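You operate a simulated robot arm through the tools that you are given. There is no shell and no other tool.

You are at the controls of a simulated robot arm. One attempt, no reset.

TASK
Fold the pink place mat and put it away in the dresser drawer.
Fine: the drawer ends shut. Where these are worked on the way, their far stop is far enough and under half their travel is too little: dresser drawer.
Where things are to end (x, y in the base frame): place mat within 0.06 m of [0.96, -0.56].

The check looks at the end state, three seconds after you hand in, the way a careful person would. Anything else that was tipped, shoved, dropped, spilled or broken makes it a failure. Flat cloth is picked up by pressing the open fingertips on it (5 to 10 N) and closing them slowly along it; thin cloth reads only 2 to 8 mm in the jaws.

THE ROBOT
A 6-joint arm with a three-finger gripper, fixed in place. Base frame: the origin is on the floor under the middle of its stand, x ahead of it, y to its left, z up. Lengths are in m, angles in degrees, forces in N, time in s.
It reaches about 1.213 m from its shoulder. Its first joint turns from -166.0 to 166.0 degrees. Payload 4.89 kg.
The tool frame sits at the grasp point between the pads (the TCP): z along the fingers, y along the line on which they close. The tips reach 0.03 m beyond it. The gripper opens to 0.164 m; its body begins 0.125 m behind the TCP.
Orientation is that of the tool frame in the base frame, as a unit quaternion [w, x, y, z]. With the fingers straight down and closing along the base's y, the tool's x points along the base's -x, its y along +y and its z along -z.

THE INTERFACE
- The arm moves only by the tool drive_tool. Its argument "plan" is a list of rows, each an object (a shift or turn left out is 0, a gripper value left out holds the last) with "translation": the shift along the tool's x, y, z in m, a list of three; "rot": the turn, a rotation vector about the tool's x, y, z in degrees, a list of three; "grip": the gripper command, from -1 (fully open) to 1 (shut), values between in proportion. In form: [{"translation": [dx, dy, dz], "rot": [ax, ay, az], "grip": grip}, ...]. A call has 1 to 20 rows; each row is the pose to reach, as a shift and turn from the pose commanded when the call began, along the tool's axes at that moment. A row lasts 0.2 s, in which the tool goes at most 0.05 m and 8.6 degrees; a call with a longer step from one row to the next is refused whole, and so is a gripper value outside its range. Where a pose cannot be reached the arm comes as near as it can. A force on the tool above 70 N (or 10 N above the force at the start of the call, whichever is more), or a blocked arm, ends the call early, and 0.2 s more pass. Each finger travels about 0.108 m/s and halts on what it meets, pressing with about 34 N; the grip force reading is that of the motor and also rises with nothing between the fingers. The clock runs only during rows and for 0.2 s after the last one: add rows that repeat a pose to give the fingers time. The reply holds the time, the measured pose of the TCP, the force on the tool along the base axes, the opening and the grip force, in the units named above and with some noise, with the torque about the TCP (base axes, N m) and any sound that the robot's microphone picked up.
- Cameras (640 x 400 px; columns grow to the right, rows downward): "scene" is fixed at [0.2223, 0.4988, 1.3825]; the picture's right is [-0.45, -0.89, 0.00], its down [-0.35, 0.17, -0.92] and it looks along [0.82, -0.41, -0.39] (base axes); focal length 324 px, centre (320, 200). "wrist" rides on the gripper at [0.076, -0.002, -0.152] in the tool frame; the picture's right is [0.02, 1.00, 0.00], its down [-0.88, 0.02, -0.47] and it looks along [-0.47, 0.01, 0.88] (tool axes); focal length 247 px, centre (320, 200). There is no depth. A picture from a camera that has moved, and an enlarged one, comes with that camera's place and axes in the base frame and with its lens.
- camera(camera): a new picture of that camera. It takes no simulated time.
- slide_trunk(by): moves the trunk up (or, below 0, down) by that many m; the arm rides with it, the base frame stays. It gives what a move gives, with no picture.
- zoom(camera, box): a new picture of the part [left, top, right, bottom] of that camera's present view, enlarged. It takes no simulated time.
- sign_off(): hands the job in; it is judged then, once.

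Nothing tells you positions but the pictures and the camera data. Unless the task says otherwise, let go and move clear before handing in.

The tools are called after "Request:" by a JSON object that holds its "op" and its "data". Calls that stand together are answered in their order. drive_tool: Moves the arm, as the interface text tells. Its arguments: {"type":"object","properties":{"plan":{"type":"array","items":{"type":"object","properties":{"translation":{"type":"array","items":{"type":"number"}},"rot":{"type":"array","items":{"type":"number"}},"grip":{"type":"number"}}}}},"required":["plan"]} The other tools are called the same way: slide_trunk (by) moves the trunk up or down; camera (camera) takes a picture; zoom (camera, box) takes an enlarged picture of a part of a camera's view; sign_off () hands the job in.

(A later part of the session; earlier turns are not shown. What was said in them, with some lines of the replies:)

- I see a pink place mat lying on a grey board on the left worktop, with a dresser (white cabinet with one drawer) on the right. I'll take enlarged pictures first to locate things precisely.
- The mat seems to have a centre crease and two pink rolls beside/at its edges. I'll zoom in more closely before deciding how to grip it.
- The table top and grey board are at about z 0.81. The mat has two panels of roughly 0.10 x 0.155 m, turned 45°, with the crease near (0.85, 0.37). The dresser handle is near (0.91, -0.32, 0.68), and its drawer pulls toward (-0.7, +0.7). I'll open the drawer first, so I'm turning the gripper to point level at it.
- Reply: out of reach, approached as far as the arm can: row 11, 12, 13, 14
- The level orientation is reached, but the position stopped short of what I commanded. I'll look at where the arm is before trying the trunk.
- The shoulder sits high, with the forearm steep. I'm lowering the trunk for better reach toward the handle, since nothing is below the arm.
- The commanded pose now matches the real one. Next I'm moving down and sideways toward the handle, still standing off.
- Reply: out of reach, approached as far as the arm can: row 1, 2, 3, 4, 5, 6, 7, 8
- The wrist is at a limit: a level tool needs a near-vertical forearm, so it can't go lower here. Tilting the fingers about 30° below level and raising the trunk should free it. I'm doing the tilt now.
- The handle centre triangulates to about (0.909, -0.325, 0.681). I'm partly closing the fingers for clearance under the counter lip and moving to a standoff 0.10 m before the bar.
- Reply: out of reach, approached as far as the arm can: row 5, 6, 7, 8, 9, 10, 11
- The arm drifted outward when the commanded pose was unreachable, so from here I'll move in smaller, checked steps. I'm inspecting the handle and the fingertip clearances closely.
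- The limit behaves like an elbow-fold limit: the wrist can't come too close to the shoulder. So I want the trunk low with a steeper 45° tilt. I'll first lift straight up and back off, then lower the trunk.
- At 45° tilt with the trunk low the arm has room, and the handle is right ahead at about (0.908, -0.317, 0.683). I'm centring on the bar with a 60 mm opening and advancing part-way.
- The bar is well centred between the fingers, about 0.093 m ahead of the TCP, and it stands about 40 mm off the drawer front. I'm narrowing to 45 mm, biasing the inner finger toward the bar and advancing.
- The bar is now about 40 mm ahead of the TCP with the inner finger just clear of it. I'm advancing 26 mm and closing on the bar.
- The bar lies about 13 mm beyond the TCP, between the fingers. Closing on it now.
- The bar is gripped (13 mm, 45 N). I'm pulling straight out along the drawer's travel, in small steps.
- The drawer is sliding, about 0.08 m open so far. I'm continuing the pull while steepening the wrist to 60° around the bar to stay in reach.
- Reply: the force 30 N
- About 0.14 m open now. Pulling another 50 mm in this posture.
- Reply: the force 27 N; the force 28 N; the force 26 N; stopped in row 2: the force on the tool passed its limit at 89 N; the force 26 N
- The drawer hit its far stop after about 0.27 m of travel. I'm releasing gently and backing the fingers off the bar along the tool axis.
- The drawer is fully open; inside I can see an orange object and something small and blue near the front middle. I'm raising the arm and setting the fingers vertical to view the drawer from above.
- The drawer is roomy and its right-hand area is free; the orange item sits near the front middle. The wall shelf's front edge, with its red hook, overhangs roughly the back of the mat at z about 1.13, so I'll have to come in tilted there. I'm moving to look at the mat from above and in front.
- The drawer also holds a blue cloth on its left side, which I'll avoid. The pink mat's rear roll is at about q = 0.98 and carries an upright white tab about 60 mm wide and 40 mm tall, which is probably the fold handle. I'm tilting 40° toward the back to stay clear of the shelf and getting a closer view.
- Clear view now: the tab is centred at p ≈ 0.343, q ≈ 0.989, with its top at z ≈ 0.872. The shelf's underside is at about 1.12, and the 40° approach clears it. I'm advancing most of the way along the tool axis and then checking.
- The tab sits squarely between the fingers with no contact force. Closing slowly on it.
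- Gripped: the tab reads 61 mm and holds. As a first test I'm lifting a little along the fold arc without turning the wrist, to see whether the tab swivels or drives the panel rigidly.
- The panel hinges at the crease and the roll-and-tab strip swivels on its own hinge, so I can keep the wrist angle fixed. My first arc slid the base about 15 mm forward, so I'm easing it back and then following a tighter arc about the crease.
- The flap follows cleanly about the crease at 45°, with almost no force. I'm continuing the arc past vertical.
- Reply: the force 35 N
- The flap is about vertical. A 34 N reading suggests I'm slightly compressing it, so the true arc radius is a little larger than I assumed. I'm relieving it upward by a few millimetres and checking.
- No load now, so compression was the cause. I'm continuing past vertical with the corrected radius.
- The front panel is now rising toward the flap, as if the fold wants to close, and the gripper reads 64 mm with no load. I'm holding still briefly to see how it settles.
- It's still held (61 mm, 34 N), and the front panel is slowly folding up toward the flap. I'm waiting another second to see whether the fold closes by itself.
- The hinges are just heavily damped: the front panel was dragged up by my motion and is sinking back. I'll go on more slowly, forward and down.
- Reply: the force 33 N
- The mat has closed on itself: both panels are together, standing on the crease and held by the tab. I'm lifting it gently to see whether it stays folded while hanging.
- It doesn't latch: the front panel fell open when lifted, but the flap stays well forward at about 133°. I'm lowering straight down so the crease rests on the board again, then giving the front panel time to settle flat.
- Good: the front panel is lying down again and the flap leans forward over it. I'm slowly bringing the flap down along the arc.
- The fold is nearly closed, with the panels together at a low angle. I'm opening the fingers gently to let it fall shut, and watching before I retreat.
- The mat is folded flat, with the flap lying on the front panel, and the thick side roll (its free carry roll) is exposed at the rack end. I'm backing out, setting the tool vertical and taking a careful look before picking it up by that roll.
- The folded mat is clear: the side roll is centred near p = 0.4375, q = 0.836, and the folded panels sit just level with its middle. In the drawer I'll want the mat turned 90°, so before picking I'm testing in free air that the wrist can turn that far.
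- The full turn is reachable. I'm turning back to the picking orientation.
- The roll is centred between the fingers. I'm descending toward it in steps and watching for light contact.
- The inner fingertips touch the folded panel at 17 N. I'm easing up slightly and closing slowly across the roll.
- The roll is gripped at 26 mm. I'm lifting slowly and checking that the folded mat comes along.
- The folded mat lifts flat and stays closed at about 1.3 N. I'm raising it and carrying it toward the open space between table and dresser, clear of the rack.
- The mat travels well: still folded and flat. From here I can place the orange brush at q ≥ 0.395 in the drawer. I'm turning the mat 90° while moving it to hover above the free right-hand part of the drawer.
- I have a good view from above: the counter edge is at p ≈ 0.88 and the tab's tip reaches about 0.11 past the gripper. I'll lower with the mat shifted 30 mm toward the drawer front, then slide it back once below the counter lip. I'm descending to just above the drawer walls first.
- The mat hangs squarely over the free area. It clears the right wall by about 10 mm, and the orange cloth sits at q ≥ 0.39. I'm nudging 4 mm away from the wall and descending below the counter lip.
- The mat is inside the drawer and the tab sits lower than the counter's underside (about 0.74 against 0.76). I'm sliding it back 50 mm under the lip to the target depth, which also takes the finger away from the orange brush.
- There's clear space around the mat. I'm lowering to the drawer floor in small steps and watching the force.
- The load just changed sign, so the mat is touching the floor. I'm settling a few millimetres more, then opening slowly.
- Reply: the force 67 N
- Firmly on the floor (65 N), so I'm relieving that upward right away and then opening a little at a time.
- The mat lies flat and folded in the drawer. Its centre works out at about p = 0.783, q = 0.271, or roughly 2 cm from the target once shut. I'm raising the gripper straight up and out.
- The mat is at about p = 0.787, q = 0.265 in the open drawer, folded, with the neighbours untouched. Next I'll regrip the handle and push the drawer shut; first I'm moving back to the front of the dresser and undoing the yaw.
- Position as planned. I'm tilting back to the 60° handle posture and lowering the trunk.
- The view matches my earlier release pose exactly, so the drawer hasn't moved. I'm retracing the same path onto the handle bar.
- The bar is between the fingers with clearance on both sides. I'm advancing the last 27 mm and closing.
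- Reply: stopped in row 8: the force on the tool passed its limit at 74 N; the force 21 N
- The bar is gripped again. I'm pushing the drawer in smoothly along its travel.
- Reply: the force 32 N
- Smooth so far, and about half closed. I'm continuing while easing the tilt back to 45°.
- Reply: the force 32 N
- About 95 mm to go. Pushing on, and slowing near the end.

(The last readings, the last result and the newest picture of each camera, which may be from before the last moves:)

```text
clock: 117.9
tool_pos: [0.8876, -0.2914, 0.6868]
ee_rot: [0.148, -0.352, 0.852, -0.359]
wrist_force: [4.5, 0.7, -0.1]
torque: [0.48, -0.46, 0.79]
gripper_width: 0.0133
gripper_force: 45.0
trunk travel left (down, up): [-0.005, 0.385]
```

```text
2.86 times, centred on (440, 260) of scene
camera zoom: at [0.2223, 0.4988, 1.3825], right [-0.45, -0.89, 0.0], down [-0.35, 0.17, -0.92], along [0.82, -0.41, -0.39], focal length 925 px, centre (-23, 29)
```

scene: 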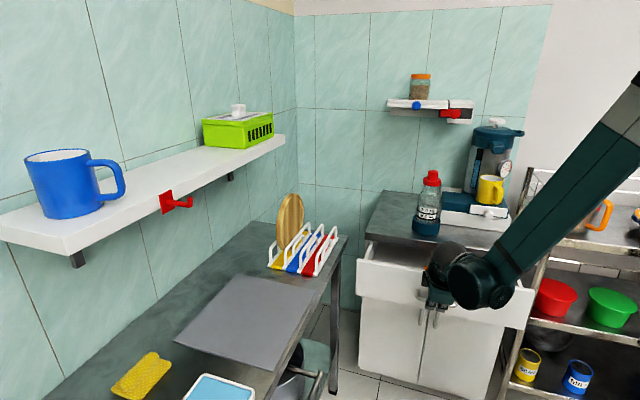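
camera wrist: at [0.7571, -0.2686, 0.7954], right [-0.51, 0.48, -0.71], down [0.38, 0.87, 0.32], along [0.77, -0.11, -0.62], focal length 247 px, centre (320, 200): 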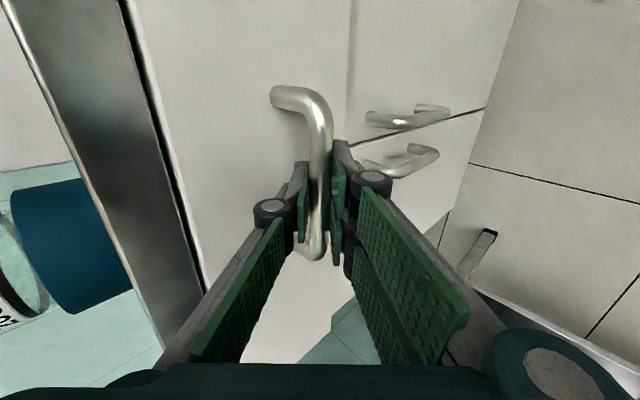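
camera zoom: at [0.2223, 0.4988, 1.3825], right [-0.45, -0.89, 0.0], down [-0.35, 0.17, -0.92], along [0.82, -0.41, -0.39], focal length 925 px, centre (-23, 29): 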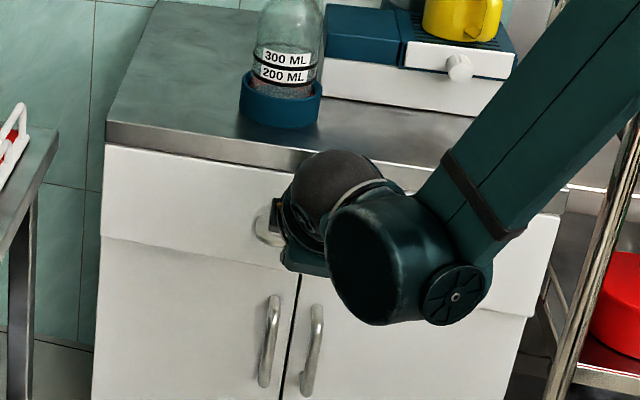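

Almost shut. I'm pressing the last few millimetres until it meets its stop.

Request:
{"op": "drive_tool", "data": {"plan": [{"translation": [0, -0.0021, 0.0021]}, {"translation": [0, -0.0042, 0.0042]}, {"translation": [0, -0.0057, 0.0057]}, {"translation": [0, -0.0071, 0.0071]}, {"translation": [0, -0.0071, 0.0071]}]}}

Request:
{"op": "camera", "data": {"camera": "wrist"}}

Request:
{"op": "zoom", "data": {"camera": "scene", "box": [340, 190, 540, 330]}}

```text
clock: 119.1
tool_pos: [0.8935, -0.2976, 0.6889]
ee_rot: [0.147, -0.352, 0.852, -0.358]
wrist_force: [4.2, 6.4, -17.5]
torque: [-0.09, 0.04, -0.08]
gripper_width: 0.0133
gripper_force: 44.8
trunk travel left (down, up): [-0.005, 0.385]
```

```text
taken
camera wrist: at [0.7644, -0.2758, 0.7957], right [-0.51, 0.48, -0.71], down [0.38, 0.87, 0.32], along [0.77, -0.11, -0.63], focal length 247 px, centre (320, 200)
```

wrist: 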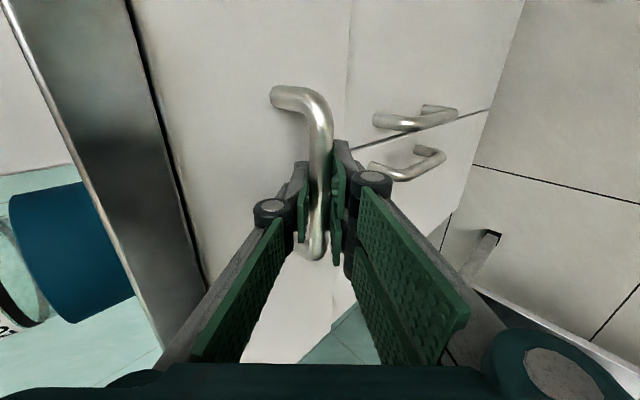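

```text
2.86 times, centred on (440, 260) of scene
camera zoom: at [0.2223, 0.4988, 1.3825], right [-0.45, -0.89, 0.0], down [-0.35, 0.17, -0.92], along [0.82, -0.41, -0.39], focal length 925 px, centre (-23, 29)
```

zoom: 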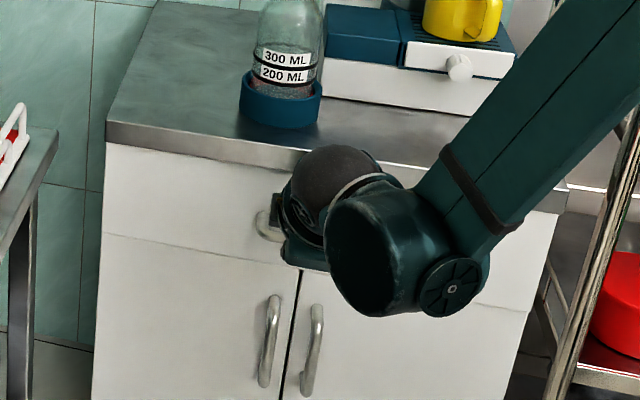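

There's still no resistance, and gripping had shifted the drawer slightly the first time, so the true stop lies a bit further. I'm continuing gently until it resists.

Request:
{"op": "drive_tool", "data": {"plan": [{"translation": [0, -0.0014, 0.0021]}, {"translation": [0, -0.0028, 0.0035]}, {"translation": [0, -0.0042, 0.0049]}, {"translation": [0, -0.0057, 0.0064]}, {"translation": [0, -0.0071, 0.0078]}, {"translation": [0, -0.0071, 0.0078]}]}}

Request:
{"op": "camera", "data": {"camera": "wrist"}}

Request:
{"op": "zoom", "data": {"camera": "scene", "box": [340, 190, 540, 330]}}

```text
clock: 120.3
tool_pos: [0.8988, -0.3036, 0.6875]
ee_rot: [0.146, -0.353, 0.853, -0.356]
wrist_force: [-9.1, 11.6, -3.4]
torque: [-0.02, 0.05, 0.03]
gripper_width: 0.0132
gripper_force: 45.0
trunk travel left (down, up): [-0.005, 0.385]
stopped in row 6: the force on the tool passed its limit at 74 N (the readings are from after the stop); the commanded pose is now the measured one
```

```text
taken
camera wrist: at [0.7691, -0.2808, 0.7954], right [-0.51, 0.48, -0.71], down [0.38, 0.87, 0.32], along [0.77, -0.1, -0.63], focal length 247 px, centre (320, 200)
```

wrist: 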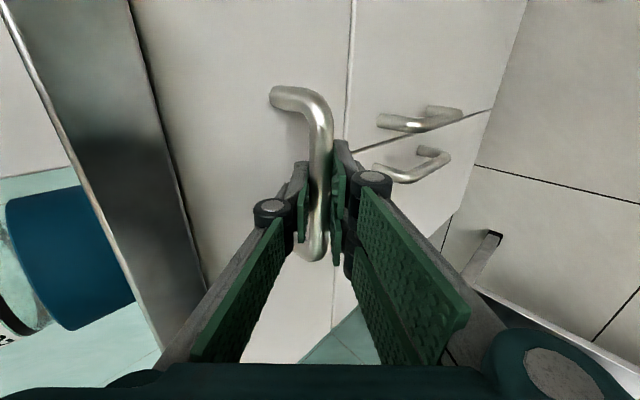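

```text
2.86 times, centred on (440, 260) of scene
camera zoom: at [0.2223, 0.4988, 1.3825], right [-0.45, -0.89, 0.0], down [-0.35, 0.17, -0.92], along [0.82, -0.41, -0.39], focal length 925 px, centre (-23, 29)
```

zoom: 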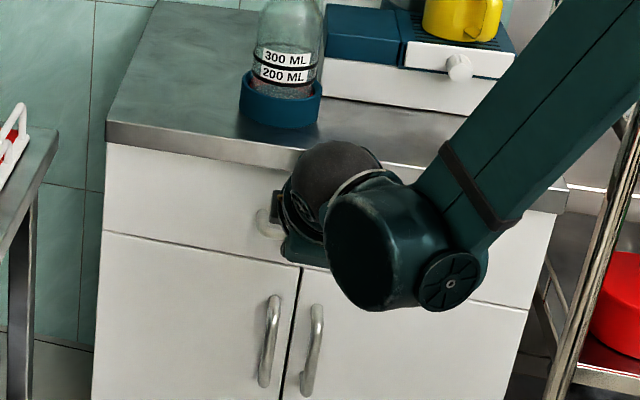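

The drawer is against its stop, and the front is flush with the doors. I'm opening the fingers and backing away along the tool axis without pulling the bar.

Request:
{"op": "drive_tool", "data": {"plan": [{"translation": [0, 0, 0], "grip": 0.8}, {"translation": [0, 0, 0], "grip": 0.6}, {"translation": [0, 0, 0], "grip": 0.48}, {"translation": [0, 0, 0], "grip": 0.48}, {"translation": [0, 0, 0], "grip": 0.48}]}}

Request:
{"op": "zoom", "data": {"camera": "wrist", "box": [220, 60, 460, 260]}}

```text
clock: 121.5
tool_pos: [0.8989, -0.3037, 0.6891]
ee_rot: [0.147, -0.352, 0.853, -0.357]
wrist_force: [-1.3, 2.3, -0.4]
torque: [-0.01, 0.02, 0.03]
gripper_width: 0.0429
gripper_force: 0.1
trunk travel left (down, up): [-0.005, 0.385]
```

```text
2.00 times, centred on (340, 160) of wrist
camera zoom: at [0.7693, -0.2815, 0.7953], right [-0.51, 0.48, -0.71], down [0.38, 0.87, 0.32], along [0.77, -0.11, -0.63], focal length 494 px, centre (280, 280)
```

zoom: 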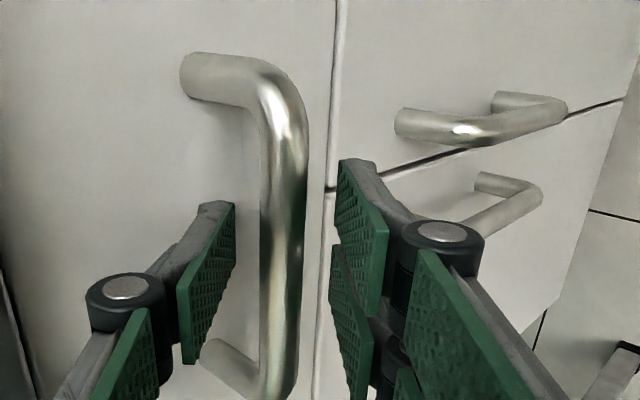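

The bar is free on both sides. Retreating.

Request:
{"op": "drive_tool", "data": {"plan": [{"translation": [0, 0, -0.012]}, {"translation": [0, 0, -0.03]}, {"translation": [0, 0, -0.055]}, {"translation": [0, 0, -0.085]}, {"translation": [0, 0, -0.115]}, {"translation": [0, 0, -0.145]}, {"translation": [0, 0, -0.17]}, {"translation": [0, 0, -0.17]}]}}

Request:
{"op": "camera", "data": {"camera": "wrist"}}

Request:
{"op": "camera", "data": {"camera": "scene"}}

```text
clock: 123.3
tool_pos: [0.8129, -0.2181, 0.8072]
ee_rot: [0.146, -0.352, 0.853, -0.356]
wrist_force: [0.1, 0.4, 0.8]
torque: [0.01, -0.01, 0.0]
gripper_width: 0.0427
gripper_force: 0.0
trunk travel left (down, up): [-0.005, 0.385]
```

```text
taken
camera wrist: at [0.6841, -0.1954, 0.9153], right [-0.51, 0.48, -0.71], down [0.38, 0.87, 0.32], along [0.77, -0.11, -0.63], focal length 247 px, centre (320, 200)
```

wrist: 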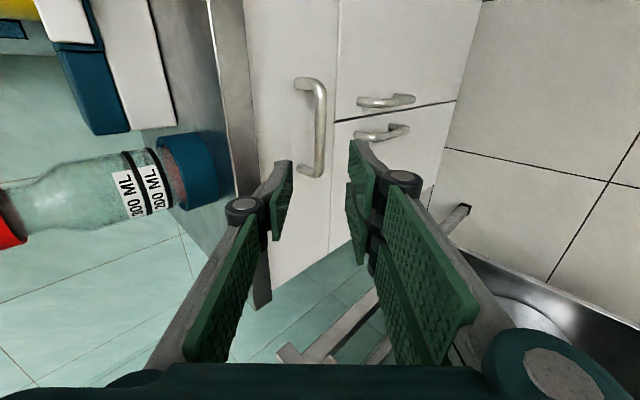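

```text
taken
```

scene: 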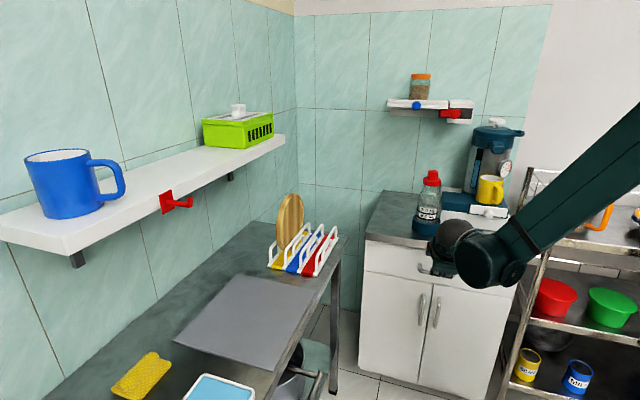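

The drawer looks shut and everything else stands as before. I'm moving the arm well clear to check that the front is fully flush.

Request:
{"op": "slide_trunk", "data": {"by": 0.2}}

Request:
{"op": "drive_tool", "data": {"plan": [{"translation": [0, -0.01, -0.02], "rot": [-5, 0, 0]}, {"translation": [0, -0.015, -0.05], "rot": [-10, 0, 0]}, {"translation": [0, -0.02, -0.08], "rot": [-15, 0, 0]}, {"translation": [0, -0.02, -0.11], "rot": [-20, 0, 0]}, {"translation": [0, -0.02, -0.14], "rot": [-25, 0, 0]}, {"translation": [0, -0.02, -0.14], "rot": [-32, 0, 0]}, {"translation": [0, -0.02, -0.14], "rot": [-39, 0, 0]}, {"translation": [0, -0.02, -0.14], "rot": [-45, 0, 0]}, {"translation": [0, -0.02, -0.14], "rot": [-45, 0, 0]}]}}

Request:
{"op": "camera", "data": {"camera": "scene"}}

Request:
{"op": "zoom", "data": {"camera": "scene", "box": [340, 170, 540, 400]}}

```text
clock: 125.5
tool_pos: [0.8136, -0.2179, 1.0075]
ee_rot: [0.147, -0.351, 0.853, -0.357]
wrist_force: [0.2, 0.4, 0.4]
torque: [0.02, -0.02, 0.0]
gripper_width: 0.0428
gripper_force: 0.1
trunk travel left (down, up): [-0.205, 0.185]
```

```text
clock: 127.5
tool_pos: [0.7529, -0.1581, 1.1197]
ee_rot: [0.0, -0.382, 0.924, -0.003]
wrist_force: [1.4, -0.8, 0.1]
torque: [0.05, 0.09, -0.01]
gripper_width: 0.0426
gripper_force: 0.1
trunk travel left (down, up): [-0.205, 0.185]
```

```text
taken
```

scene: 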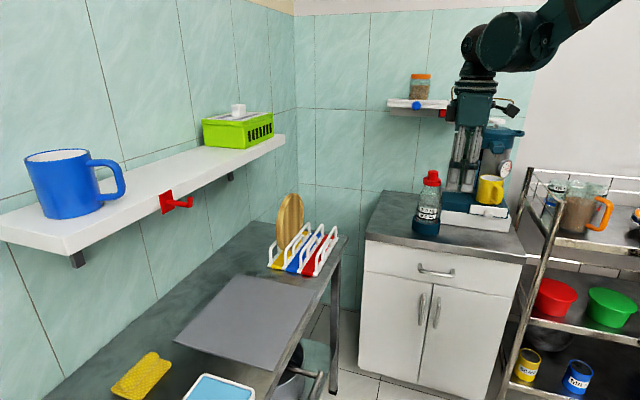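

```text
1.74 times, centred on (440, 285) of scene
camera zoom: at [0.2223, 0.4988, 1.3825], right [-0.45, -0.89, 0.0], down [-0.35, 0.17, -0.92], along [0.82, -0.41, -0.39], focal length 563 px, centre (111, 52)
```

zoom: 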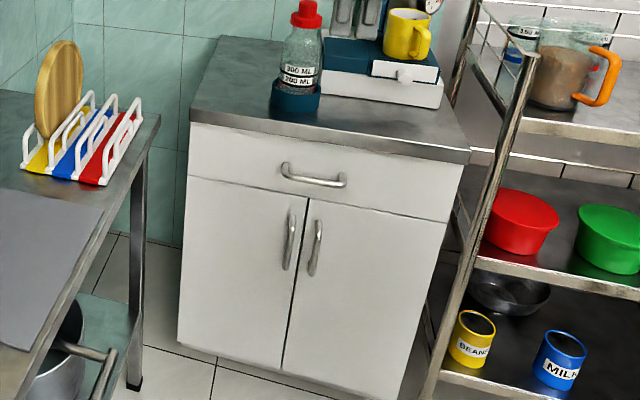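

The drawer front sits exactly where it was at the start, fully shut. The folded mat is inside within about 2 cm of the target, and nothing else has been disturbed. The gripper is clear, so I'm handing in.

Request:
{"op": "sign_off", "data": {}}

```text
The job is handed in.
```

The pink place mat is folded in half and put away in the dresser drawer, and the drawer is shut. The job is handed in.

- **Position:** From the wrist camera, I estimate the mat's centre is about 2 cm from the target at (0.96, -0.56), inside the 6 cm allowance. I measured this while the drawer was open and added the closing travel. I could not see the mat again once the drawer was shut.
- **Drawer:** I opened it to its far stop (about 0.28 m of travel). I then pushed it back until it met its closed stop. In the last picture the front looks the same as at the start.
- **Other items:** The orange brush and the blue cloth already in the drawer were not touched. The bottle, rack, board and trolley looked unchanged at the end.
- **Arm:** The gripper is open and clear of the dresser.
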